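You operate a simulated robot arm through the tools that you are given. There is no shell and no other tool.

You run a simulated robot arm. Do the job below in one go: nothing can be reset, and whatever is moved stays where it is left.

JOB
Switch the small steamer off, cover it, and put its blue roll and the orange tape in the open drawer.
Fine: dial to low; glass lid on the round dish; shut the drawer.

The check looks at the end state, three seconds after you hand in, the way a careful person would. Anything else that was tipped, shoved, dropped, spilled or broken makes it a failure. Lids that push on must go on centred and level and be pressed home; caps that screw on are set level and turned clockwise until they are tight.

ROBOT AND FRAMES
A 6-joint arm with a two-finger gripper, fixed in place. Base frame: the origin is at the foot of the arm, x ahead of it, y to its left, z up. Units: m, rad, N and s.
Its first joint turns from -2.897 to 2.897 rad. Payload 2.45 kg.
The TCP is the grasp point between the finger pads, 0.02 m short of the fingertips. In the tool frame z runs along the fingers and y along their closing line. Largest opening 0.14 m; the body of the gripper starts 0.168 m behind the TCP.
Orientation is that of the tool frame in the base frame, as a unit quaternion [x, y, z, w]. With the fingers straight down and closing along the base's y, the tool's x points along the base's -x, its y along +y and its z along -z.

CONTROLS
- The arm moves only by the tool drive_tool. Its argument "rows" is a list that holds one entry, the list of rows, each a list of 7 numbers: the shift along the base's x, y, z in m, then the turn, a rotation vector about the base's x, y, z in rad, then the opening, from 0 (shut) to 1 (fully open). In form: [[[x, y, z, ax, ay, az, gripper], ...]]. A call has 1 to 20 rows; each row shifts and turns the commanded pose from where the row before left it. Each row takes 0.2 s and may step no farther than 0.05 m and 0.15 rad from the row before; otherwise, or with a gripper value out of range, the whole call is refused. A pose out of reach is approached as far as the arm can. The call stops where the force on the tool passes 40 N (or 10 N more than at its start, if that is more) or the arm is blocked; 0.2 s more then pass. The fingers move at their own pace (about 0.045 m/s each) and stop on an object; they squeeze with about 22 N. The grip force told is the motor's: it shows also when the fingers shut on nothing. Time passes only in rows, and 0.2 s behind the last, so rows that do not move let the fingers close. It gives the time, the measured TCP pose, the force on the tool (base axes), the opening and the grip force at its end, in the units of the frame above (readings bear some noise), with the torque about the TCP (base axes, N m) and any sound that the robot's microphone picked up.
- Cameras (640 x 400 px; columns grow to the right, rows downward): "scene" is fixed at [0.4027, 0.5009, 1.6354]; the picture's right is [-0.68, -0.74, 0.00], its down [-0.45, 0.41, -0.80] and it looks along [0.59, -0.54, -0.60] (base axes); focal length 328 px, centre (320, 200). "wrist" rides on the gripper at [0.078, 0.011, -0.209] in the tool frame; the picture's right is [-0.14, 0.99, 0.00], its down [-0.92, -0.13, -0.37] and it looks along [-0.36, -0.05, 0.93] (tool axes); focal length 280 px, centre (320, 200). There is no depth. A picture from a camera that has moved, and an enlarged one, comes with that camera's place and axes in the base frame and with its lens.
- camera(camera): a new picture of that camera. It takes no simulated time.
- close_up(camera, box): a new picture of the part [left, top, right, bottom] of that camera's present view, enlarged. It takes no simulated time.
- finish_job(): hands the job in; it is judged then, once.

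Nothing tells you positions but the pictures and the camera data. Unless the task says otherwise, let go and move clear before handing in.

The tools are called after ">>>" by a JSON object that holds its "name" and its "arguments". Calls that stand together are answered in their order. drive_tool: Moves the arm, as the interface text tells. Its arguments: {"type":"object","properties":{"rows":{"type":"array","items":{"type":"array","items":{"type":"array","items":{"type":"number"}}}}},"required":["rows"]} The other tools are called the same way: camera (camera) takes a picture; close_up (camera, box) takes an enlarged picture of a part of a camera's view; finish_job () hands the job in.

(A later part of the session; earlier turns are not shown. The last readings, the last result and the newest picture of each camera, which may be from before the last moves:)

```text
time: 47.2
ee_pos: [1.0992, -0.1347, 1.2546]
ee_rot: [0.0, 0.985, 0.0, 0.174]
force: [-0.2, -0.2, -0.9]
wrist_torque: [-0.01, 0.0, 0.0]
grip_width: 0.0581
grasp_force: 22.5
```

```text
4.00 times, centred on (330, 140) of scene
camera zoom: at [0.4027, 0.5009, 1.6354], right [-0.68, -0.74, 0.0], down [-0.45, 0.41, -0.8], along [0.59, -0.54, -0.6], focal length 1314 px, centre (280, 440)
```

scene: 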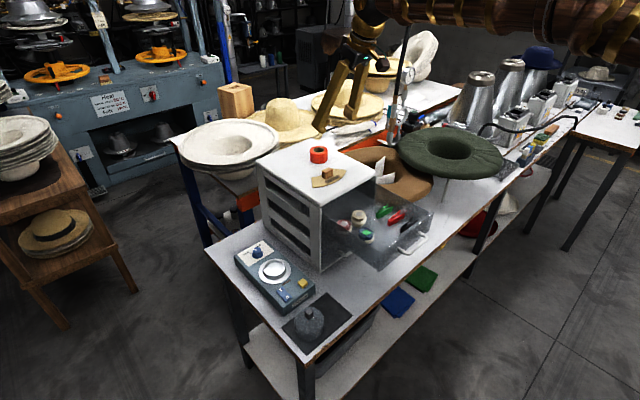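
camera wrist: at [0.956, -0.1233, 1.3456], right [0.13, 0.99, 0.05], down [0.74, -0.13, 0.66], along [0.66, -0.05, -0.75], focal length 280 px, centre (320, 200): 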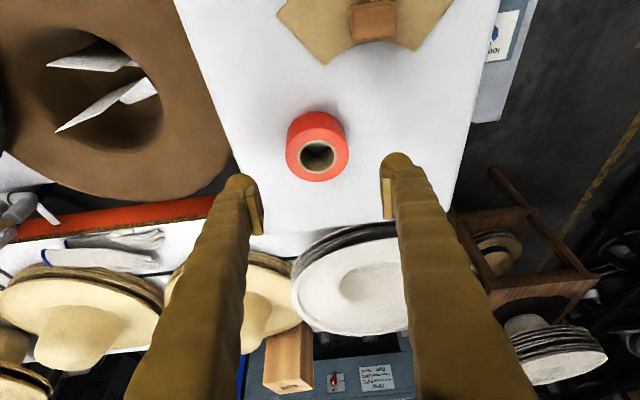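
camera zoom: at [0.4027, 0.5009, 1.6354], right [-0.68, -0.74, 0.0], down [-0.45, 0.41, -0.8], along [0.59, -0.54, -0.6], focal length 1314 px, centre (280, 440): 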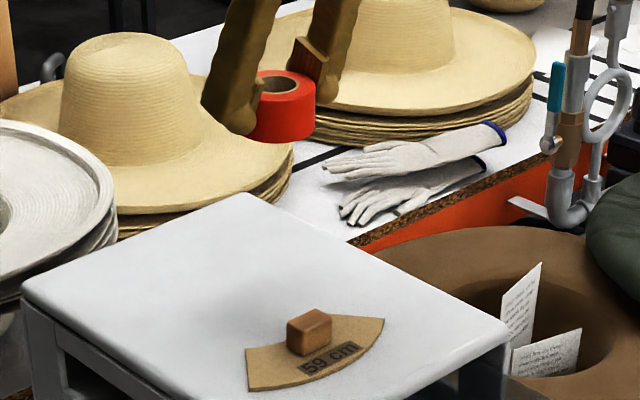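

>>> {"name": "drive_tool", "arguments": {"rows": [[[-0.0462, 0.0037, 0, 0, 0, -0.1, 0.35], [-0.0462, 0.0037, 0, 0, 0, -0.1, 0.35], [-0.0462, 0.0037, 0, 0, 0, -0.1, 0.35], [-0.0462, 0.0037, 0, 0, 0, -0.1, 0.35], [-0.0462, 0.0037, 0, 0, 0, -0.1, 0.35], [-0.0462, 0.0037, 0, 0, 0, -0.1, 0.35], [-0.0462, 0.0037, 0, 0, 0, -0.1, 0.35], [0, 0, 0, 0, 0, -0.14, 0.35], [0, 0, 0, 0, 0, -0.14, 0.35], [0, 0, 0, 0, 0, -0.14, 0.35], [0, 0, 0, 0, 0, -0.14, 0.35], [0, 0, 0, 0, 0, -0.14, 0.35], [0, 0, 0, 0, 0, -0.14, 0.35], [0, 0, 0, 0, 0, -0.03, 0.35], [0, 0, 0, 0, 0, 0, 0.35]]]}}

>>> {"name": "camera", "arguments": {"camera": "wrist"}}

>>> {"name": "camera", "arguments": {"camera": "scene"}}

```text
time: 50.4
ee_pos: [0.7775, -0.1104, 1.2502]
ee_rot: [0.697, 0.695, -0.124, 0.124]
force: [-0.4, 0.5, -0.4]
wrist_torque: [0.0, 0.0, -0.02]
grip_width: 0.0582
grasp_force: 21.7
```

```text
taken
camera wrist: at [0.7879, 0.0361, 1.4209], right [0.99, -0.13, 0.05], down [-0.13, -0.74, 0.66], along [-0.05, -0.66, -0.75], focal length 280 px, centre (320, 200)
```

wrist: 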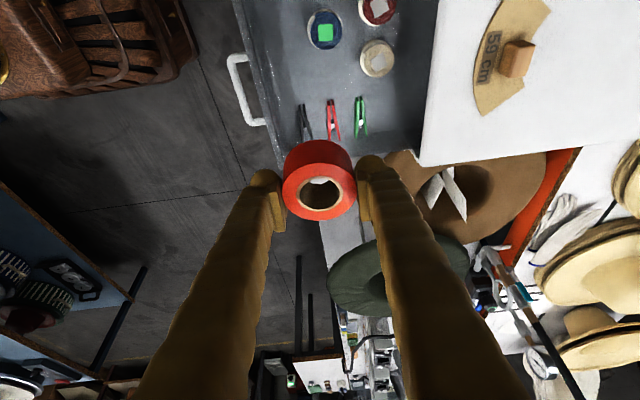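

```text
taken
```

scene: 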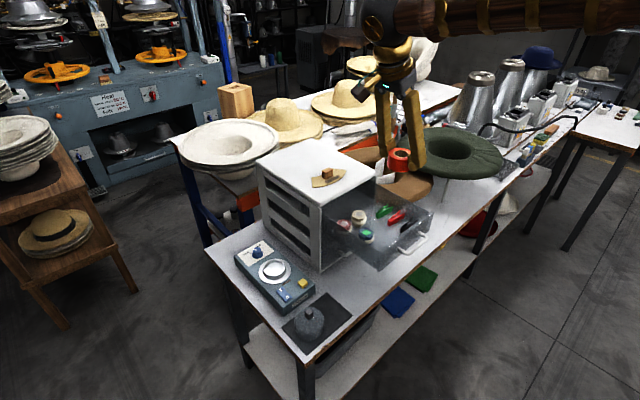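

>>> {"name": "close_up", "arguments": {"camera": "wrist", "box": [230, 0, 430, 160]}}

```text
2.50 times, centred on (330, 80) of wrist
camera zoom: at [0.7879, 0.0361, 1.4209], right [0.99, -0.13, 0.05], down [-0.13, -0.74, 0.66], along [-0.05, -0.66, -0.75], focal length 701 px, centre (295, 500)
```

zoom: 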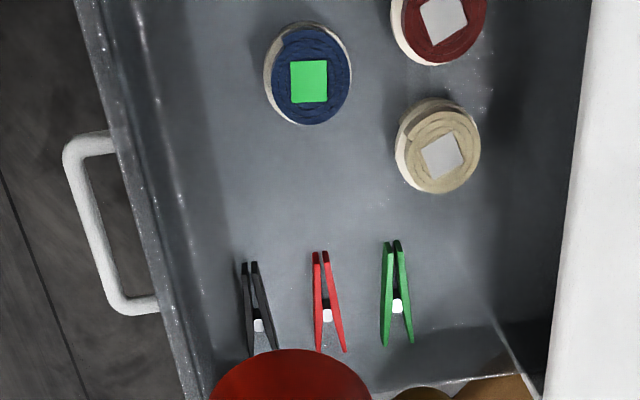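

Refined layout: blue roll (0.805, -0.041), cream roll (0.871, -0.086), clip ends at y ≈ -0.136. I'll lower the tape at (0.777, -0.102), which clears everything by over 1 cm.

>>> {"name": "drive_tool", "arguments": {"rows": [[[0, 0.0022, -0.045, 0, 0, 0, 0.35], [0, 0.0022, -0.045, 0, 0, 0, 0.35], [0, 0, -0.045, 0, 0, 0, 0.35], [0, 0, -0.04, 0, 0, 0, 0.35], [0, 0, -0.02, 0, 0, 0, 0.35], [0, 0, 0, 0, 0, 0, 0.35]]]}}

>>> {"name": "camera", "arguments": {"camera": "wrist"}}

>>> {"name": "close_up", "arguments": {"camera": "scene", "box": [320, 160, 440, 260]}}

```text
time: 51.8
ee_pos: [0.7781, -0.1043, 1.0567]
ee_rot: [0.696, 0.696, -0.123, 0.124]
force: [0.0, 0.7, -0.8]
wrist_torque: [0.02, -0.01, -0.03]
grip_width: 0.0581
grasp_force: 22.0
```

```text
taken
camera wrist: at [0.7887, 0.0406, 1.2263], right [0.99, -0.13, 0.05], down [-0.13, -0.74, 0.66], along [-0.05, -0.66, -0.75], focal length 280 px, centre (320, 200)
```

wrist: 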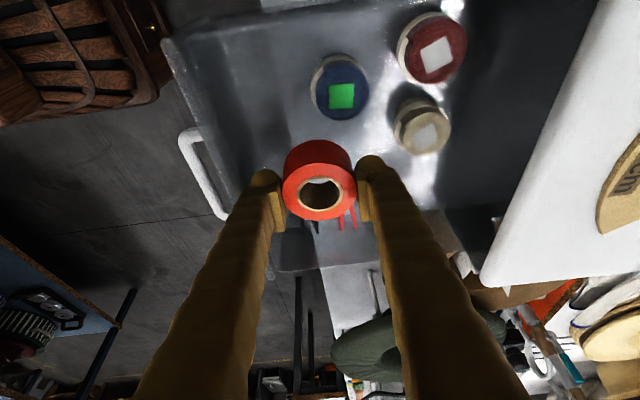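

```text
4.00 times, centred on (380, 210) of scene
camera zoom: at [0.4027, 0.5009, 1.6354], right [-0.68, -0.74, 0.0], down [-0.45, 0.41, -0.8], along [0.59, -0.54, -0.6], focal length 1314 px, centre (80, 160)
```

zoom: 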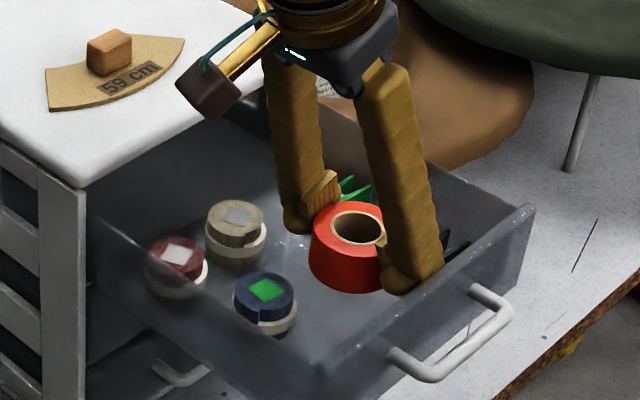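

>>> {"name": "drive_tool", "arguments": {"rows": [[[0, 0, -0.012, 0, 0, 0, 0.35], [0, 0, -0.01, 0, 0, 0, 0.35], [0, 0, -0.005, 0, 0, 0, 0.35], [0, 0, -0.002, 0, 0, 0, 0.35]]]}}

>>> {"name": "close_up", "arguments": {"camera": "wrist", "box": [240, 60, 420, 240]}}

```text
time: 52.8
ee_pos: [0.7772, -0.1069, 1.0291]
ee_rot: [0.696, 0.696, -0.123, 0.124]
force: [-0.4, -0.4, 0.4]
wrist_torque: [-0.03, 0.01, 0.03]
grip_width: 0.0581
grasp_force: 22.4
```

```text
2.22 times, centred on (330, 150) of wrist
camera zoom: at [0.7877, 0.0402, 1.1981], right [0.99, -0.13, 0.05], down [-0.13, -0.74, 0.66], along [-0.05, -0.66, -0.75], focal length 623 px, centre (298, 311)
```

zoom: 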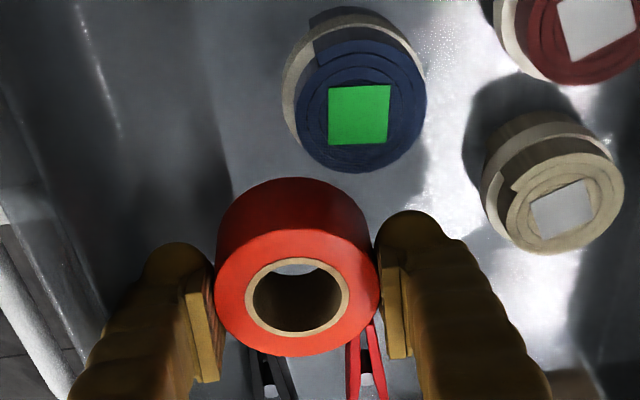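

>>> {"name": "drive_tool", "arguments": {"rows": [[[0, 0, -0.002, 0, 0, 0, 0.35], [0, 0, -0.002, 0, 0, 0, 0.35], [0, 0, 0, 0, 0, 0, 0.35]]]}}

```text
time: 53.6
ee_pos: [0.7792, -0.105, 1.0243]
ee_rot: [0.697, 0.696, -0.123, 0.124]
force: [0.2, -0.9, -1.2]
wrist_torque: [0.0, -0.01, 0.0]
grip_width: 0.0578
grasp_force: 22.4
```

>>> {"name": "drive_tool", "arguments": {"rows": [[[0, 0, -0.0015, 0, 0, 0, 0.35], [0, 0, -0.0015, 0, 0, 0, 0.35]]]}}

```text
time: 54.2
ee_pos: [0.7774, -0.1072, 1.0209]
ee_rot: [0.697, 0.696, -0.123, 0.122]
force: [0.0, 0.5, -0.9]
wrist_torque: [0.01, 0.02, 0.0]
grip_width: 0.058
grasp_force: 21.9
```

>>> {"name": "drive_tool", "arguments": {"rows": [[[0, 0, -0.0015, 0, 0, 0, 0.35], [0, 0, -0.0015, 0, 0, 0, 0.35]]]}}

>>> {"name": "close_up", "arguments": {"camera": "scene", "box": [340, 190, 420, 260]}}

```text
time: 54.8
ee_pos: [0.7773, -0.1063, 1.0201]
ee_rot: [0.696, 0.697, -0.122, 0.124]
force: [0.3, -6.3, 18.3]
wrist_torque: [-0.05, -0.01, 0.0]
grip_width: 0.0583
grasp_force: 22.1
```

```text
5.71 times, centred on (380, 225) of scene
camera zoom: at [0.4027, 0.5009, 1.6354], right [-0.68, -0.74, 0.0], down [-0.45, 0.41, -0.8], along [0.59, -0.54, -0.6], focal length 1877 px, centre (-23, 57)
```

zoom: 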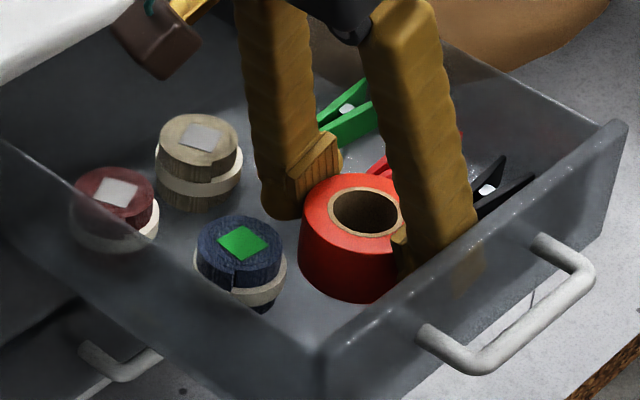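

The tape has touched the drawer floor (18 N). I'll ease, open a little and withdraw straight up.

>>> {"name": "drive_tool", "arguments": {"rows": [[[0, 0, 0.001, 0, 0, 0, 0.42], [0, 0, 0, 0, 0, 0, 0.47], [0, 0, 0, 0, 0, 0, 0.48], [0, 0, 0, 0, 0, 0, 0.48], [0, 0, 0.01, 0, 0, 0, 0.48], [0, 0, 0.03, 0, 0, 0, 0.48], [0, 0, 0.045, 0, 0, 0, 0.48], [0, 0, 0.045, 0, 0, 0, 0.5], [0, 0, 0.045, 0, 0, 0, 0.5], [0, 0, 0, 0, 0, 0, 0.5]]]}}

>>> {"name": "close_up", "arguments": {"camera": "scene", "box": [330, 180, 430, 260]}}

>>> {"name": "camera", "arguments": {"camera": "wrist"}}

```text
time: 57.0
ee_pos: [0.7784, -0.109, 1.1935]
ee_rot: [0.696, 0.696, -0.123, 0.124]
force: [-1.1, 0.1, -0.2]
wrist_torque: [0.0, -0.03, 0.0]
grip_width: 0.0702
grasp_force: 0.1
```

```text
5.00 times, centred on (380, 220) of scene
camera zoom: at [0.4027, 0.5009, 1.6354], right [-0.68, -0.74, 0.0], down [-0.45, 0.41, -0.8], along [0.59, -0.54, -0.6], focal length 1642 px, centre (20, 100)
```

zoom: 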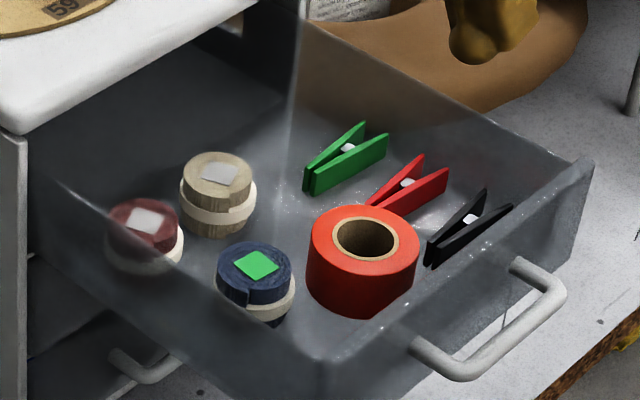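

```text
taken
camera wrist: at [0.7878, 0.0374, 1.3622], right [0.99, -0.13, 0.05], down [-0.13, -0.74, 0.66], along [-0.05, -0.66, -0.75], focal length 280 px, centre (320, 200)
```

wrist: 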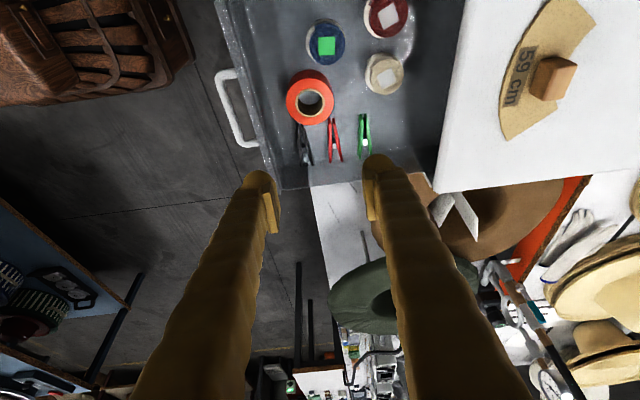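

The tape lies flat in the drawer and everything else there is unmoved. Before shutting the drawer I'll locate the handle and front panel precisely.

>>> {"name": "close_up", "arguments": {"camera": "scene", "box": [385, 200, 455, 270]}}

>>> {"name": "close_up", "arguments": {"camera": "wrist", "box": [190, 0, 330, 180]}}

```text
5.71 times, centred on (420, 235) of scene
camera zoom: at [0.4027, 0.5009, 1.6354], right [-0.68, -0.74, 0.0], down [-0.45, 0.41, -0.8], along [0.59, -0.54, -0.6], focal length 1877 px, centre (-251, 0)
```

zoom: 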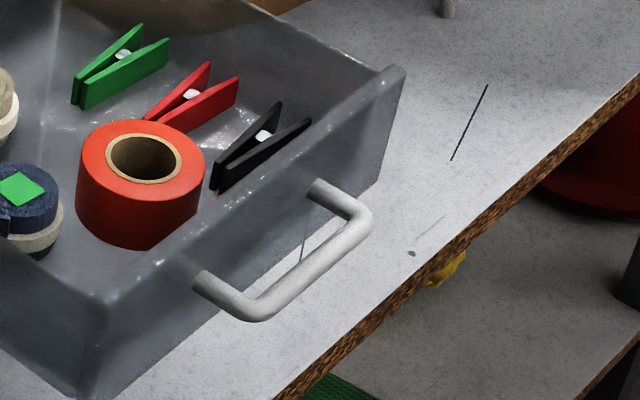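

```text
2.22 times, centred on (260, 90) of wrist
camera zoom: at [0.7878, 0.0374, 1.3622], right [0.99, -0.13, 0.05], down [-0.13, -0.74, 0.66], along [-0.05, -0.66, -0.75], focal length 623 px, centre (453, 444)
```

zoom: 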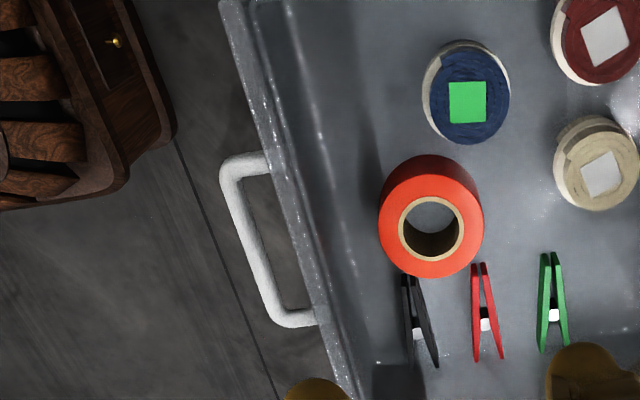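

The handle bar is centred at about (0.674, -0.097, 1.025). I'll swing the tool back to vertical, close the fingers and go in front of the handle.

>>> {"name": "drive_tool", "arguments": {"rows": [[[-0.017, 0.001, 0.002, 0, 0, 0.1428, 0.3], [-0.017, 0.001, 0.002, 0, 0, 0.1428, 0.2], [-0.017, 0.001, 0.002, 0, 0, 0.1428, 0.1], [-0.017, 0.001, 0.002, 0, 0, 0.1428, 0], [-0.017, 0.001, 0, 0, 0, 0.1428, 0], [-0.017, 0.001, 0, 0, 0, 0.1428, 0], [-0.017, 0.001, 0, 0, 0, 0.1428, 0], [-0.017, 0.001, 0, 0, 0, 0.1428, 0], [-0.017, 0.001, 0, 0, 0, 0.1428, 0], [-0.017, 0.001, 0, 0, 0, 0.1428, 0], [-0.017, 0.001, 0, 0, 0, 0.1428, 0], [0, 0, 0, 0, 0.1167, 0, 0], [0, 0, 0, 0, 0.1167, 0, 0], [0, 0, 0, 0, 0.1167, 0, 0], [0, 0, 0, 0, 0, 0, 0]]]}}

>>> {"name": "camera", "arguments": {"camera": "wrist"}}

>>> {"name": "camera", "arguments": {"camera": "scene"}}

```text
time: 60.2
ee_pos: [0.5903, -0.0949, 1.2013]
ee_rot: [0.0, 1.0, 0.0, -0.001]
force: [-0.6, 0.7, -0.8]
wrist_torque: [0.02, 0.01, 0.02]
grip_width: 0.0003
grasp_force: 22.5
```

```text
taken
camera wrist: at [0.5116, -0.0828, 1.4111], right [0.14, 0.99, 0.0], down [0.92, -0.13, 0.37], along [0.36, -0.05, -0.93], focal length 280 px, centre (320, 200)
```

wrist: 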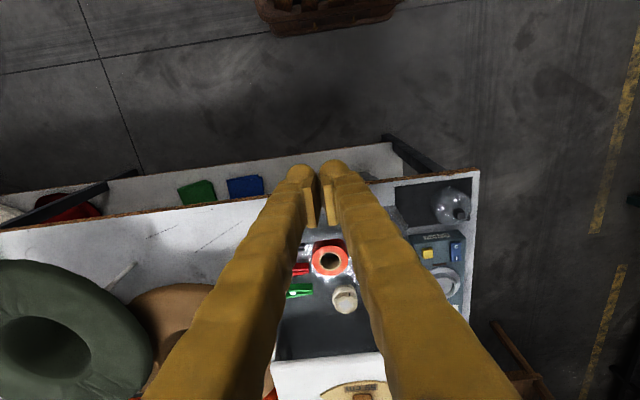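

```text
taken
```

scene: 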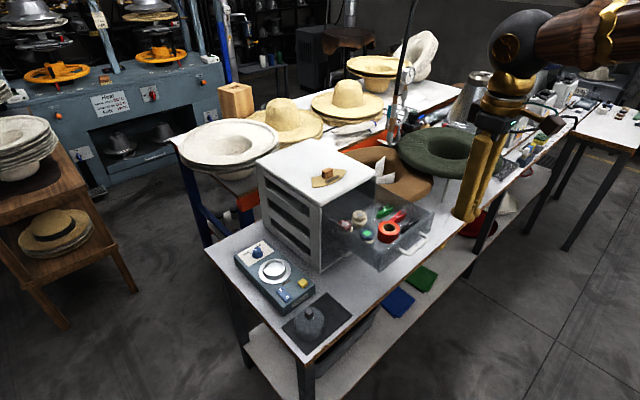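

>>> {"name": "drive_tool", "arguments": {"rows": [[[0, -0.002, -0.045, 0, 0, 0, 0], [0, 0, -0.045, 0, 0, 0, 0], [0, 0, -0.045, 0, 0, 0, 0], [0, 0, -0.045, 0, 0, 0, 0], [0, 0, 0, 0, 0, 0, 0]]]}}

>>> {"name": "camera", "arguments": {"camera": "wrist"}}

>>> {"name": "close_up", "arguments": {"camera": "scene", "box": [350, 160, 490, 290]}}

```text
time: 61.4
ee_pos: [0.5919, -0.096, 1.0216]
ee_rot: [-0.001, 1.0, 0.0, 0.0]
force: [0.0, 0.4, 0.0]
wrist_torque: [0.02, -0.01, 0.03]
grip_width: 0.0
grasp_force: 21.4
```

```text
taken
camera wrist: at [0.5128, -0.0834, 1.2301], right [0.14, 0.99, 0.0], down [0.92, -0.13, 0.37], along [0.37, -0.05, -0.93], focal length 280 px, centre (320, 200)
```

wrist: 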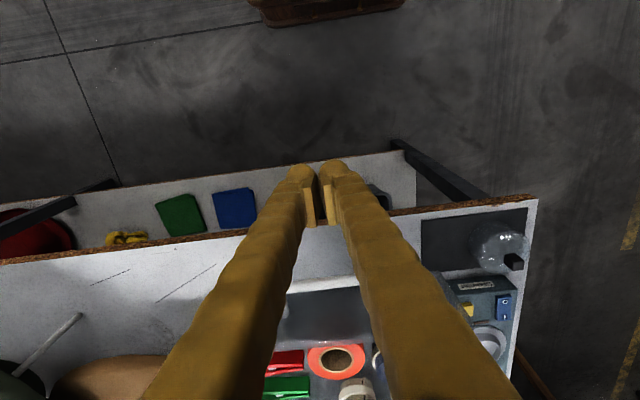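

```text
3.08 times, centred on (420, 225) of scene
camera zoom: at [0.4027, 0.5009, 1.6354], right [-0.68, -0.74, 0.0], down [-0.45, 0.41, -0.8], along [0.59, -0.54, -0.6], focal length 1010 px, centre (12, 123)
```

zoom: 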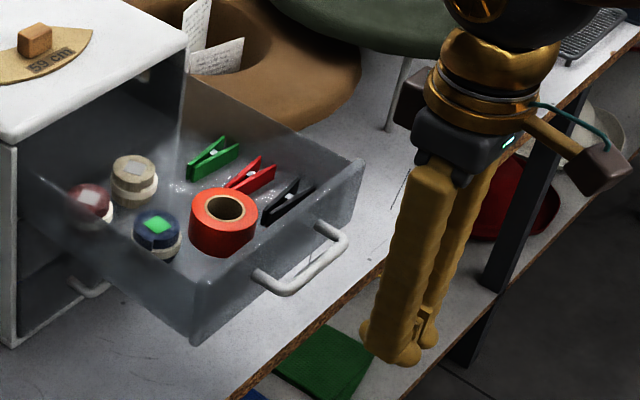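

The fingers are level with the handle bar and centred on it. Now I'll advance slowly to contact and push.

>>> {"name": "drive_tool", "arguments": {"rows": [[[0.025, -0.001, 0, 0, 0, 0, 0], [0.02, 0, 0, 0, 0, 0, 0], [0.008, 0, 0, 0, 0, 0, 0], [0.006, 0, 0, 0, 0, 0, 0], [0.006, 0, 0, 0, 0, 0, 0], [0.006, 0, 0, 0, 0, 0, 0], [0.006, 0, 0, 0, 0, 0, 0]]]}}

>>> {"name": "close_up", "arguments": {"camera": "scene", "box": [330, 160, 470, 290]}}

```text
time: 63.0
ee_pos: [0.6679, -0.0961, 1.0227]
ee_rot: [0.0, 1.0, 0.001, -0.001]
force: [-0.6, 0.2, 0.1]
wrist_torque: [0.01, -0.02, -0.01]
grip_width: 0.0
grasp_force: 21.2
```

```text
3.08 times, centred on (400, 225) of scene
camera zoom: at [0.4027, 0.5009, 1.6354], right [-0.68, -0.74, 0.0], down [-0.45, 0.41, -0.8], along [0.59, -0.54, -0.6], focal length 1010 px, centre (74, 123)
```

zoom: 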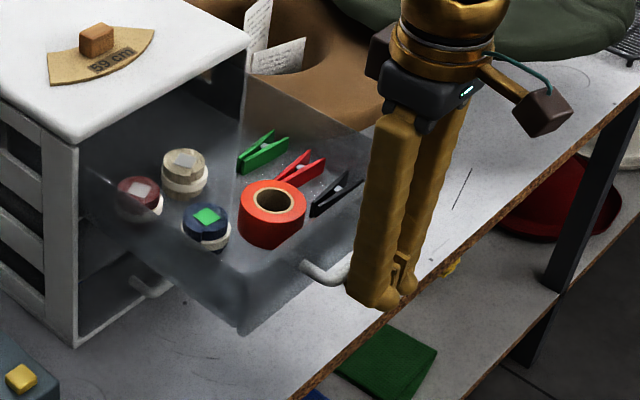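

The drawer is already sliding with very little force and the contents ride along steadily. I'll keep pushing slowly.

>>> {"name": "drive_tool", "arguments": {"rows": [[[0.008, 0, 0, 0, 0, 0, 0], [0.01, 0, 0, 0, 0, 0, 0], [0.01, 0, 0, 0, 0, 0, 0], [0.01, 0, 0, 0, 0, 0, 0], [0.01, 0, 0, 0, 0, 0, 0], [0.01, 0, 0, 0, 0, 0, 0], [0.01, 0, 0, 0, 0, 0, 0], [0.01, 0, 0, 0, 0, 0, 0], [0.01, 0, 0, 0, 0, 0, 0]]]}}

>>> {"name": "close_up", "arguments": {"camera": "scene", "box": [310, 150, 450, 280]}}

```text
time: 65.0
ee_pos: [0.7543, -0.0971, 1.0219]
ee_rot: [0.0, 1.0, 0.0, 0.001]
force: [0.3, 0.5, -0.1]
wrist_torque: [0.02, 0.01, -0.01]
grip_width: 0.0
grasp_force: 21.8
```

```text
3.08 times, centred on (380, 215) of scene
camera zoom: at [0.4027, 0.5009, 1.6354], right [-0.68, -0.74, 0.0], down [-0.45, 0.41, -0.8], along [0.59, -0.54, -0.6], focal length 1010 px, centre (135, 154)
```

zoom: 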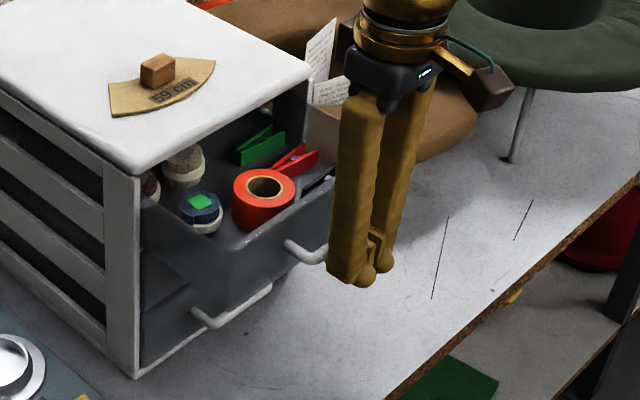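

>>> {"name": "drive_tool", "arguments": {"rows": [[[0.01, 0, 0, 0, 0, 0, 0], [0.01, 0, 0, 0, 0, 0, 0], [0.01, 0, 0, 0, 0, 0, 0], [0.01, 0, 0, 0, 0, 0, 0], [0.01, 0, 0, 0, 0, 0, 0], [0.01, 0, 0, 0, 0, 0, 0], [0.01, 0, 0, 0, 0, 0, 0], [0.008, 0, 0, 0, 0, 0, 0]]]}}

>>> {"name": "close_up", "arguments": {"camera": "scene", "box": [310, 150, 450, 280]}}

```text
time: 66.8
ee_pos: [0.8329, -0.096, 1.0218]
ee_rot: [0.001, 1.0, 0.0, 0.0]
force: [-0.6, 0.4, -1.0]
wrist_torque: [0.05, 0.01, -0.02]
grip_width: 0.0
grasp_force: 21.7
```

```text
3.08 times, centred on (380, 215) of scene
camera zoom: at [0.4027, 0.5009, 1.6354], right [-0.68, -0.74, 0.0], down [-0.45, 0.41, -0.8], along [0.59, -0.54, -0.6], focal length 1010 px, centre (135, 154)
```

zoom: 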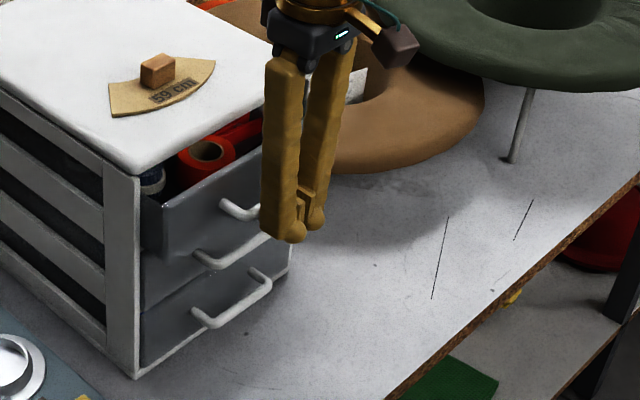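

>>> {"name": "drive_tool", "arguments": {"rows": [[[0.006, 0, 0, 0, 0, 0, 0], [0.006, 0, 0, 0, 0, 0, 0], [0.005, 0, 0, 0, 0, 0, 0], [0.004, 0, 0, 0, 0, 0, 0], [0.004, 0, 0, 0, 0, 0, 0]]]}}

>>> {"name": "close_up", "arguments": {"camera": "scene", "box": [310, 150, 450, 280]}}

```text
time: 68.0
ee_pos: [0.8594, -0.0982, 1.0221]
ee_rot: [0.0, 1.0, 0.0, -0.001]
force: [-0.6, -0.3, -0.1]
wrist_torque: [-0.03, -0.01, 0.0]
grip_width: 0.0001
grasp_force: 22.4
```

```text
3.08 times, centred on (380, 215) of scene
camera zoom: at [0.4027, 0.5009, 1.6354], right [-0.68, -0.74, 0.0], down [-0.45, 0.41, -0.8], along [0.59, -0.54, -0.6], focal length 1010 px, centre (135, 154)
```

zoom: 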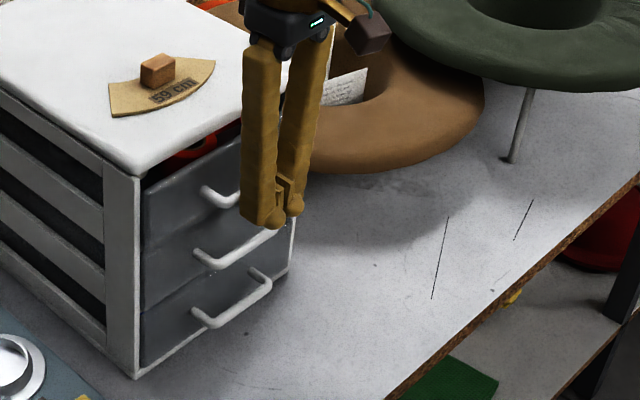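

Nearly flush with the lower drawers. I'll push the last few millimetres until it stops.

>>> {"name": "drive_tool", "arguments": {"rows": [[[0.003, 0, 0, 0, 0, 0, 0], [0.003, 0, 0, 0, 0, 0, 0], [0.003, 0, 0, 0, 0, 0, 0], [0.002, 0, 0, 0, 0, 0, 0]]]}}

>>> {"name": "close_up", "arguments": {"camera": "scene", "box": [320, 170, 400, 260]}}

```text
time: 68.8
ee_pos: [0.8642, -0.0983, 1.0221]
ee_rot: [0.0, 1.0, -0.001, -0.004]
force: [-12.4, -0.4, 3.0]
wrist_torque: [-0.11, -0.07, 0.02]
grip_width: 0.0059
grasp_force: 29.4
stopped in row 4: the force on the tool passed its limit at 46 N (the readings are from after the stop); the commanded pose is now the measured one
```

```text
4.44 times, centred on (360, 215) of scene
camera zoom: at [0.4027, 0.5009, 1.6354], right [-0.68, -0.74, 0.0], down [-0.45, 0.41, -0.8], along [0.59, -0.54, -0.6], focal length 1460 px, centre (142, 133)
```

zoom: 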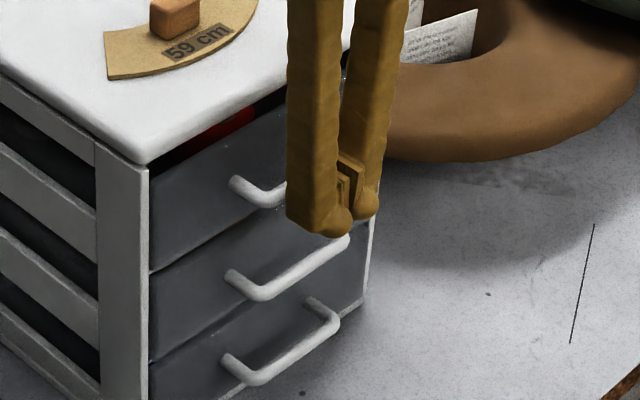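

The drawer has reached its stop. I'll back straight off without opening the fingers on the handle.

>>> {"name": "drive_tool", "arguments": {"rows": [[[-0.005, 0, 0, 0, 0, 0, 0], [-0.01, 0, 0, 0, 0, 0, 0], [-0.03, 0, 0, 0, 0, 0, 0], [-0.04, 0, 0, 0, 0, 0, 0], [-0.02, 0, 0.04, 0, 0, 0, 0.2], [0, 0.02, 0.045, 0, 0, 0, 0.3], [0, 0.03, 0.04, 0, 0, 0, 0.3], [0, 0, 0, 0, 0, 0, 0.3]]]}}

>>> {"name": "close_up", "arguments": {"camera": "scene", "box": [310, 150, 430, 270]}}

>>> {"name": "camera", "arguments": {"camera": "wrist"}}

```text
time: 70.7
ee_pos: [0.7617, -0.0447, 1.1469]
ee_rot: [0.001, 1.0, 0.0, -0.003]
force: [-0.7, -1.2, -0.6]
wrist_torque: [-0.02, 0.02, -0.05]
grip_width: 0.042
grasp_force: 0.1
```

```text
3.33 times, centred on (370, 210) of scene
camera zoom: at [0.4027, 0.5009, 1.6354], right [-0.68, -0.74, 0.0], down [-0.45, 0.41, -0.8], along [0.59, -0.54, -0.6], focal length 1095 px, centre (153, 167)
```

zoom: 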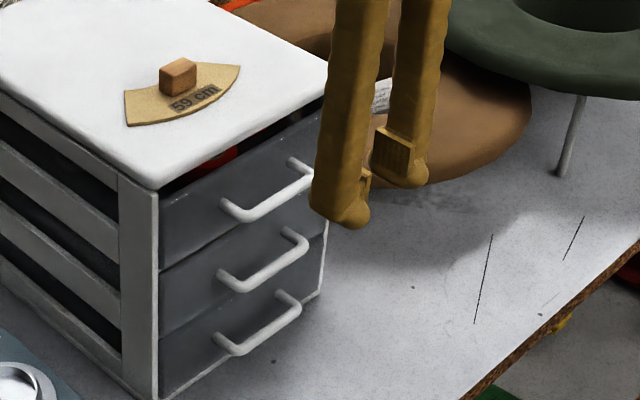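

```text
taken
camera wrist: at [0.6833, -0.0341, 1.3558], right [0.14, 0.99, 0.0], down [0.92, -0.13, 0.36], along [0.36, -0.05, -0.93], focal length 280 px, centre (320, 200)
```

wrist: 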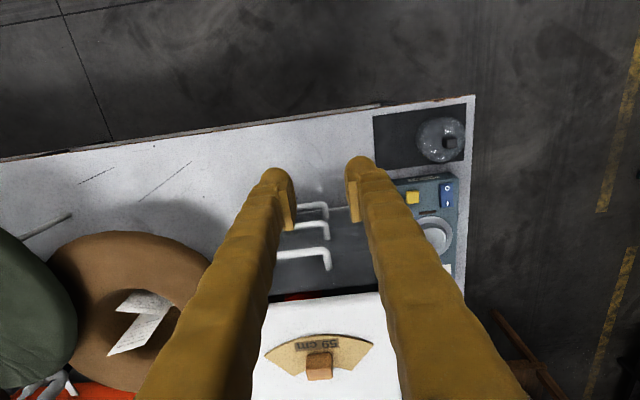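

The drawer is shut, its handle aligned with the lower two. Now for the lid: I'll first test whether a vertical tool can reach over the dish at (0.993, 0.146).

>>> {"name": "drive_tool", "arguments": {"rows": [[[0.005, 0.04, -0.01, 0, 0, 0, 0.3], [0.01, 0.04, -0.01, 0, 0, 0, 0.3], [0.015, 0.04, -0.01, 0, 0, 0, 0.3], [0.02, 0.04, -0.01, 0, 0, 0, 0.3], [0.03, 0.031, -0.01, 0, 0, 0, 0.3], [0.04, 0, -0.02, 0, 0, 0, 0.3], [0.04, 0, -0.02, 0, 0, 0, 0.3], [0.04, 0, -0.02, 0, 0, 0, 0.3], [0.031, 0, -0.03, 0, 0, 0, 0.3], [0, 0, -0.03, 0, 0, 0, 0.3], [0, 0, 0, 0, 0, 0, 0.3]]]}}

>>> {"name": "camera", "arguments": {"camera": "wrist"}}

>>> {"name": "camera", "arguments": {"camera": "scene"}}

```text
time: 73.0
ee_pos: [0.9925, 0.1437, 0.9802]
ee_rot: [0.0, 1.0, 0.0, -0.002]
force: [-0.3, -0.4, 0.2]
wrist_torque: [0.0, 0.02, -0.02]
grip_width: 0.042
grasp_force: 0.1
```

```text
taken
camera wrist: at [0.9159, 0.1556, 1.189], right [0.14, 0.99, 0.0], down [0.92, -0.13, 0.36], along [0.36, -0.05, -0.93], focal length 280 px, centre (320, 200)
```

wrist: 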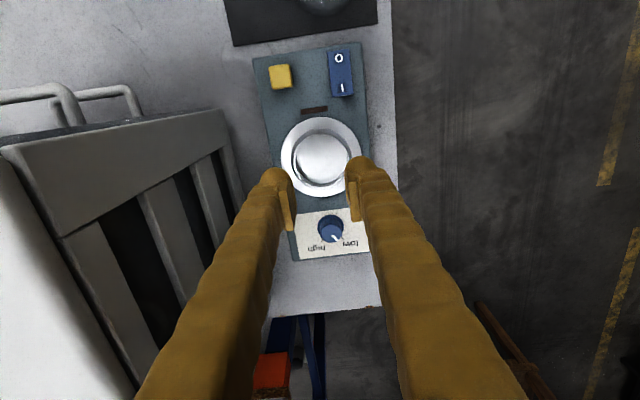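

```text
taken
```

scene: 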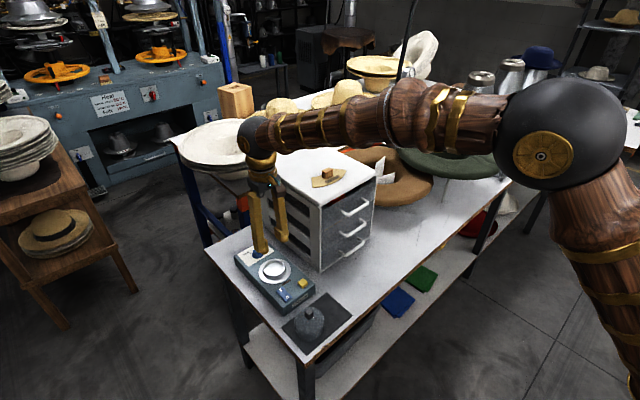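

>>> {"name": "drive_tool", "arguments": {"rows": [[[0, 0, -0.025, 0, 0, 0, 0.3], [0, 0, -0.025, 0, 0, 0, 0.3], [0, 0, 0, 0, 0, 0, 0.3]]]}}

>>> {"name": "close_up", "arguments": {"camera": "wrist", "box": [250, 70, 400, 220]}}

```text
time: 73.8
ee_pos: [0.9918, 0.1445, 0.9271]
ee_rot: [0.001, 1.0, 0.0, -0.003]
force: [-0.1, -0.1, 0.1]
wrist_torque: [0.01, 0.01, 0.0]
grip_width: 0.0419
grasp_force: 0.0
```

```text
2.67 times, centred on (325, 145) of wrist
camera zoom: at [0.9138, 0.156, 1.1373], right [0.14, 0.99, 0.0], down [0.92, -0.13, 0.36], along [0.36, -0.05, -0.93], focal length 748 px, centre (307, 347)
```

zoom: 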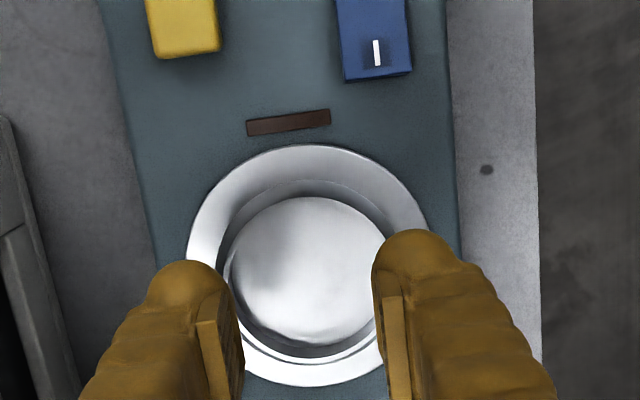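

A vertical tool reaches the dish comfortably (dish centre ≈ (0.993, 0.146)), so I can handle the lid vertically. Now I'll go and look straight at the lid.

>>> {"name": "drive_tool", "arguments": {"rows": [[[-0.01, 0, 0.04, 0, -0.006, 0, 0.3], [-0.03, 0.005, 0.03, 0, 0, 0, 0.3], [-0.045, 0.006, 0, 0, 0, 0, 0.3], [-0.045, 0.006, 0, 0, 0, 0, 0.3], [-0.045, 0.006, 0, 0, 0, 0, 0.3], [-0.045, 0.007, 0, 0, 0, 0, 0.3], [-0.022, 0, 0, 0, 0, 0, 0.3], [0, 0, 0, 0, 0, 0, 0.3]]]}}

>>> {"name": "camera", "arguments": {"camera": "wrist"}}

>>> {"name": "close_up", "arguments": {"camera": "wrist", "box": [240, 120, 400, 240]}}

```text
time: 75.7
ee_pos: [0.7498, 0.1744, 0.998]
ee_rot: [0.0, 1.0, 0.0, 0.001]
force: [-0.1, -1.3, -0.4]
wrist_torque: [0.0, 0.06, -0.01]
grip_width: 0.0424
grasp_force: 0.1
```

```text
taken
camera wrist: at [0.6709, 0.187, 1.2068], right [0.14, 0.99, 0.0], down [0.92, -0.13, 0.37], along [0.37, -0.05, -0.93], focal length 280 px, centre (320, 200)
```

wrist: 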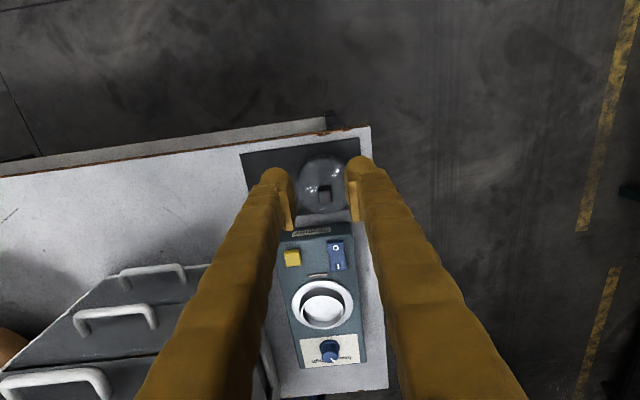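

```text
3.33 times, centred on (320, 180) of wrist
camera zoom: at [0.6709, 0.187, 1.2068], right [0.14, 0.99, 0.0], down [0.92, -0.13, 0.37], along [0.37, -0.05, -0.93], focal length 935 px, centre (320, 267)
```

zoom: 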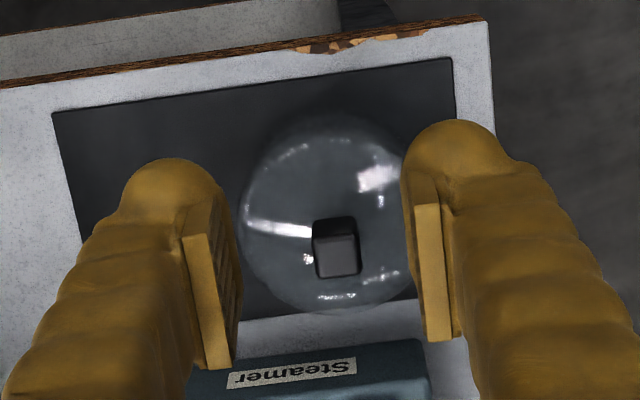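

The lid's knob is an 18 mm square, top centre at (0.797, 0.176, 0.876), aligned with the base axes. I'll move above it and descend.

>>> {"name": "drive_tool", "arguments": {"rows": [[[0.0242, 0, -0.02, 0, 0, 0, 0.3], [0.0242, 0, -0.03, 0, 0, 0, 0.3], [0, 0, -0.03, 0, 0, 0, 0.3], [0, 0, 0, 0, 0, 0, 0.3]]]}}

>>> {"name": "close_up", "arguments": {"camera": "wrist", "box": [240, 100, 400, 240]}}

>>> {"name": "close_up", "arguments": {"camera": "scene", "box": [265, 260, 355, 350]}}

```text
time: 76.7
ee_pos: [0.8011, 0.1742, 0.9177]
ee_rot: [0.0, 1.0, 0.0, 0.0]
force: [0.1, -1.2, -0.4]
wrist_torque: [0.02, 0.03, -0.02]
grip_width: 0.0421
grasp_force: 0.0
```

```text
2.86 times, centred on (320, 170) of wrist
camera zoom: at [0.7216, 0.1871, 1.1263], right [0.14, 0.99, 0.0], down [0.92, -0.13, 0.37], along [0.36, -0.05, -0.93], focal length 801 px, centre (320, 286)
```

zoom: 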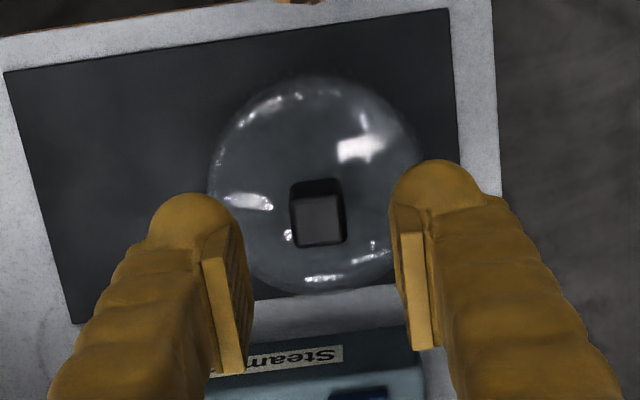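

```text
4.44 times, centred on (310, 305) of scene
camera zoom: at [0.4027, 0.5009, 1.6354], right [-0.68, -0.74, 0.0], down [-0.45, 0.41, -0.8], along [0.59, -0.54, -0.6], focal length 1460 px, centre (364, -267)
```

zoom: 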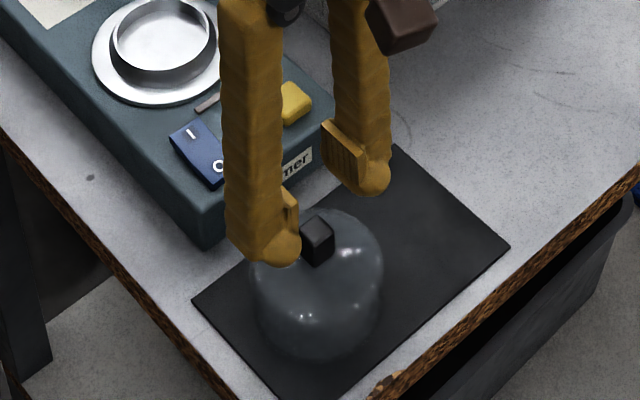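

>>> {"name": "drive_tool", "arguments": {"rows": [[[-0.0028, 0.0002, -0.018, 0, 0, 0, 0.3], [0, 0, -0.014, 0, 0, 0, 0.3], [0, 0, -0.003, 0, 0, 0, 0.3], [0, 0, 0, 0, 0, 0, 0.3]]]}}

>>> {"name": "close_up", "arguments": {"camera": "wrist", "box": [240, 100, 400, 240]}}

>>> {"name": "close_up", "arguments": {"camera": "scene", "box": [265, 270, 355, 350]}}

```text
time: 77.7
ee_pos: [0.7955, 0.1753, 0.8814]
ee_rot: [0.0, 1.0, 0.0, -0.001]
force: [0.3, -0.2, 0.4]
wrist_torque: [0.0, 0.01, 0.02]
grip_width: 0.042
grasp_force: 0.1
```

```text
2.86 times, centred on (320, 170) of wrist
camera zoom: at [0.7163, 0.1877, 1.0912], right [0.14, 0.99, 0.0], down [0.92, -0.13, 0.37], along [0.36, -0.05, -0.93], focal length 801 px, centre (320, 286)
```

zoom: 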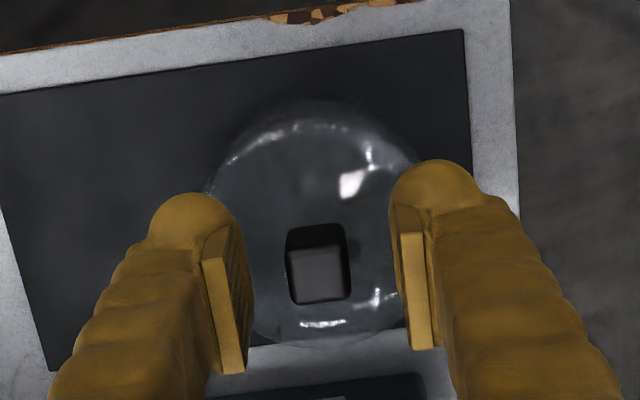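

```text
5.00 times, centred on (310, 310) of scene
camera zoom: at [0.4027, 0.5009, 1.6354], right [-0.68, -0.74, 0.0], down [-0.45, 0.41, -0.8], along [0.59, -0.54, -0.6], focal length 1642 px, centre (370, -350)
```

zoom: 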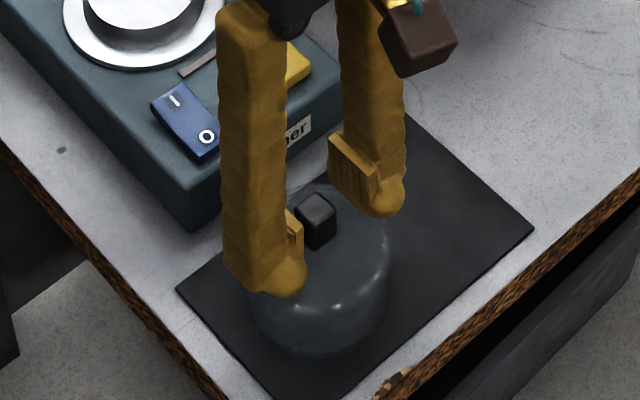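

>>> {"name": "drive_tool", "arguments": {"rows": [[[0.0025, 0, -0.003, 0, 0, 0, 0.3], [0, 0, 0, 0, 0, 0, 0.25], [0, 0, 0, 0, 0, 0, 0.18], [0, 0, 0, 0, 0, 0, 0.12], [0, 0, 0, 0, 0, 0, 0.06], [0, 0, 0, 0, 0, 0, 0.06], [0, 0, 0, 0, 0, 0, 0.06]]]}}

>>> {"name": "close_up", "arguments": {"camera": "wrist", "box": [240, 100, 400, 240]}}

>>> {"name": "close_up", "arguments": {"camera": "scene", "box": [265, 270, 355, 350]}}

```text
time: 79.2
ee_pos: [0.7983, 0.1749, 0.8793]
ee_rot: [0.0, 1.0, 0.0, 0.0]
force: [0.4, 0.4, -0.3]
wrist_torque: [0.02, 0.02, -0.02]
grip_width: 0.0169
grasp_force: 21.9
```

```text
2.86 times, centred on (320, 170) of wrist
camera zoom: at [0.7193, 0.1871, 1.0882], right [0.14, 0.99, 0.0], down [0.92, -0.13, 0.37], along [0.37, -0.05, -0.93], focal length 801 px, centre (320, 286)
```

zoom: 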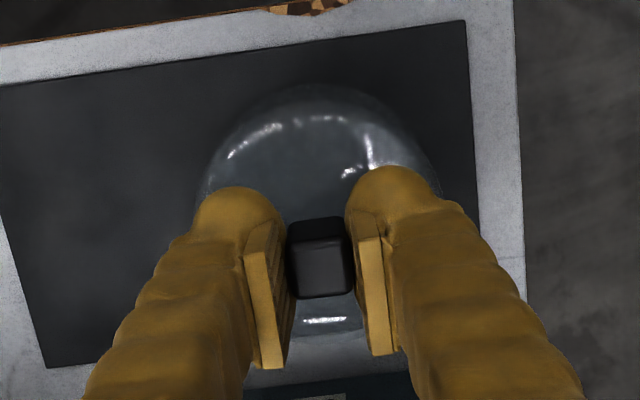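

```text
5.00 times, centred on (310, 310) of scene
camera zoom: at [0.4027, 0.5009, 1.6354], right [-0.68, -0.74, 0.0], down [-0.45, 0.41, -0.8], along [0.59, -0.54, -0.6], focal length 1642 px, centre (370, -350)
```

zoom: 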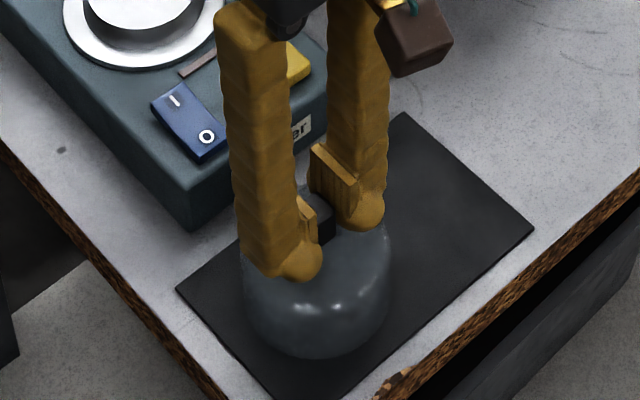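

The knob is gripped (17 mm, 22 N). I'll lift gently and check the lid hangs level.

>>> {"name": "drive_tool", "arguments": {"rows": [[[0, 0, 0.005, 0, 0, 0, 0.06], [0, 0, 0.01, 0, 0, 0, 0.06], [0, 0, 0.025, 0, 0, 0, 0.06], [0, 0, 0.04, 0, 0, 0, 0.06], [0, 0, 0.04, 0, 0, 0, 0.06], [0, 0, 0.02, 0, 0, 0, 0.06], [0, 0, 0, 0, 0, 0, 0.06]]]}}

>>> {"name": "camera", "arguments": {"camera": "wrist"}}

>>> {"name": "close_up", "arguments": {"camera": "scene", "box": [245, 210, 365, 340]}}

```text
time: 80.8
ee_pos: [0.797, 0.1756, 1.0204]
ee_rot: [0.0, 1.0, 0.0, 0.0]
force: [0.7, 0.0, -0.8]
wrist_torque: [-0.01, 0.0, 0.02]
grip_width: 0.0168
grasp_force: 22.4
```

```text
taken
camera wrist: at [0.718, 0.1863, 1.2293], right [0.14, 0.99, 0.0], down [0.92, -0.13, 0.37], along [0.37, -0.05, -0.93], focal length 280 px, centre (320, 200)
```

wrist: 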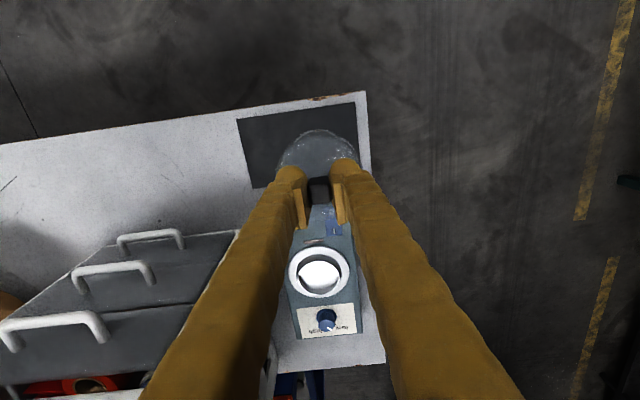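

```text
3.08 times, centred on (305, 275) of scene
camera zoom: at [0.4027, 0.5009, 1.6354], right [-0.68, -0.74, 0.0], down [-0.45, 0.41, -0.8], along [0.59, -0.54, -0.6], focal length 1010 px, centre (366, -31)
```

zoom: 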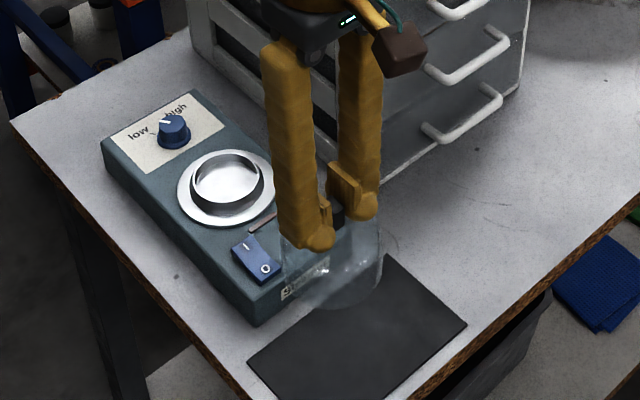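

The lid hangs level. I'll carry it over the dish, then refine alignment before lowering.

>>> {"name": "drive_tool", "arguments": {"rows": [[[0.03, -0.0045, 0, 0, 0, 0, 0.06], [0.04, -0.006, 0, 0, 0, 0, 0.06], [0.04, -0.006, 0, 0, 0, 0, 0.06], [0.04, -0.006, 0, 0, 0, 0, 0.06], [0.03, -0.005, 0, 0, 0, 0, 0.06], [0.0165, -0.0025, 0, 0, 0, 0, 0.06], [0, 0, 0, 0, 0, 0, 0.06]]]}}

>>> {"name": "camera", "arguments": {"camera": "wrist"}}

>>> {"name": "close_up", "arguments": {"camera": "wrist", "box": [240, 80, 400, 240]}}

>>> {"name": "close_up", "arguments": {"camera": "scene", "box": [225, 190, 345, 300]}}

```text
time: 82.5
ee_pos: [0.9923, 0.1453, 1.0197]
ee_rot: [0.0, 1.0, 0.0, 0.0]
force: [0.3, 0.3, -0.6]
wrist_torque: [-0.02, 0.0, -0.03]
grip_width: 0.0168
grasp_force: 22.2
```

```text
taken
camera wrist: at [0.9141, 0.1569, 1.2294], right [0.14, 0.99, 0.0], down [0.92, -0.13, 0.37], along [0.36, -0.05, -0.93], focal length 280 px, centre (320, 200)
```

wrist: 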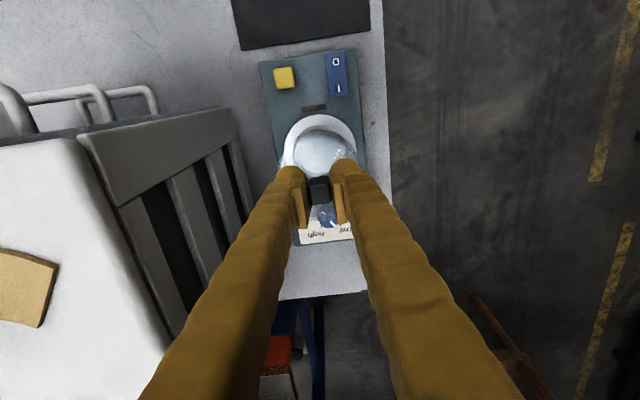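

```text
2.50 times, centred on (320, 160) of wrist
camera zoom: at [0.9141, 0.1569, 1.2294], right [0.14, 0.99, 0.0], down [0.92, -0.13, 0.37], along [0.36, -0.05, -0.93], focal length 701 px, centre (320, 300)
```

zoom: 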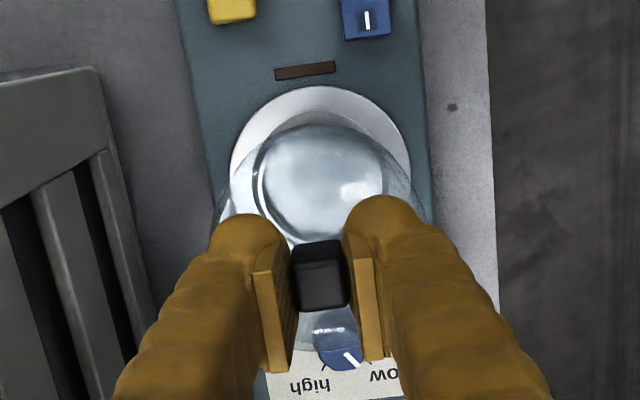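

```text
3.64 times, centred on (285, 245) of scene
camera zoom: at [0.4027, 0.5009, 1.6354], right [-0.68, -0.74, 0.0], down [-0.45, 0.41, -0.8], along [0.59, -0.54, -0.6], focal length 1194 px, centre (447, 36)
```

zoom: 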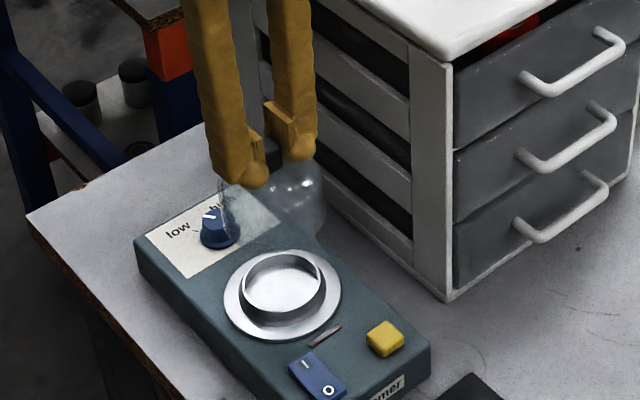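

Estimated lid centre is about 2 mm short of the dish centre in x. I'll correct that, lower to just above the cup rim and check from both cameras.

>>> {"name": "drive_tool", "arguments": {"rows": [[[0.002, 0, -0.02, 0, 0, 0, 0.06], [0, 0, -0.02, 0, 0, 0, 0.06], [0, 0, -0.015, 0, 0, 0, 0.06], [0, 0, 0, 0, 0, 0, 0.06]]]}}

>>> {"name": "close_up", "arguments": {"camera": "wrist", "box": [240, 80, 400, 240]}}

>>> {"name": "close_up", "arguments": {"camera": "scene", "box": [240, 220, 320, 300]}}

```text
time: 83.5
ee_pos: [0.9977, 0.1419, 0.9631]
ee_rot: [-0.001, 1.0, 0.0, 0.0]
force: [-0.1, -0.7, -0.3]
wrist_torque: [0.0, -0.01, 0.0]
grip_width: 0.0168
grasp_force: 22.1
```

```text
2.50 times, centred on (320, 160) of wrist
camera zoom: at [0.9189, 0.154, 1.1722], right [0.14, 0.99, 0.0], down [0.92, -0.13, 0.37], along [0.37, -0.05, -0.93], focal length 701 px, centre (320, 300)
```

zoom: 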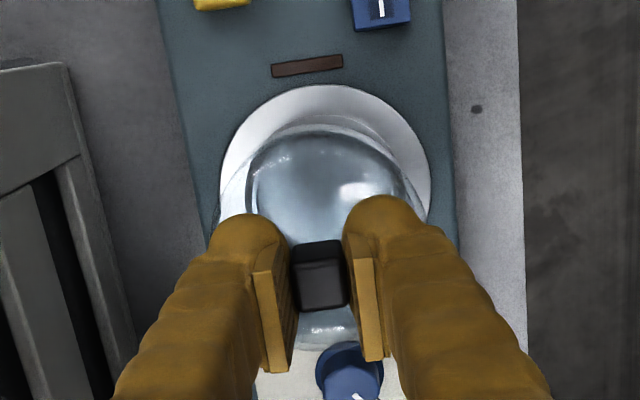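

```text
5.00 times, centred on (280, 260) of scene
camera zoom: at [0.4027, 0.5009, 1.6354], right [-0.68, -0.74, 0.0], down [-0.45, 0.41, -0.8], along [0.59, -0.54, -0.6], focal length 1642 px, centre (520, -100)
```

zoom: 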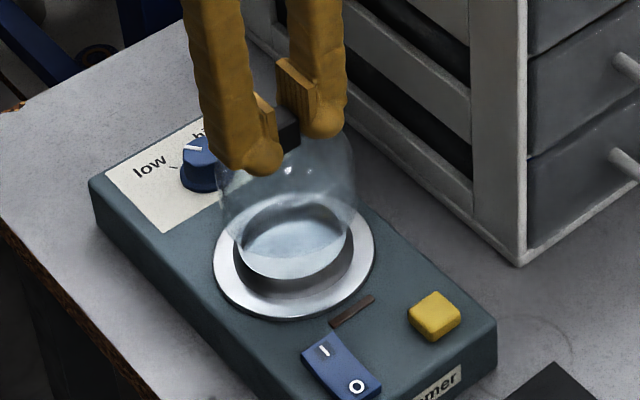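

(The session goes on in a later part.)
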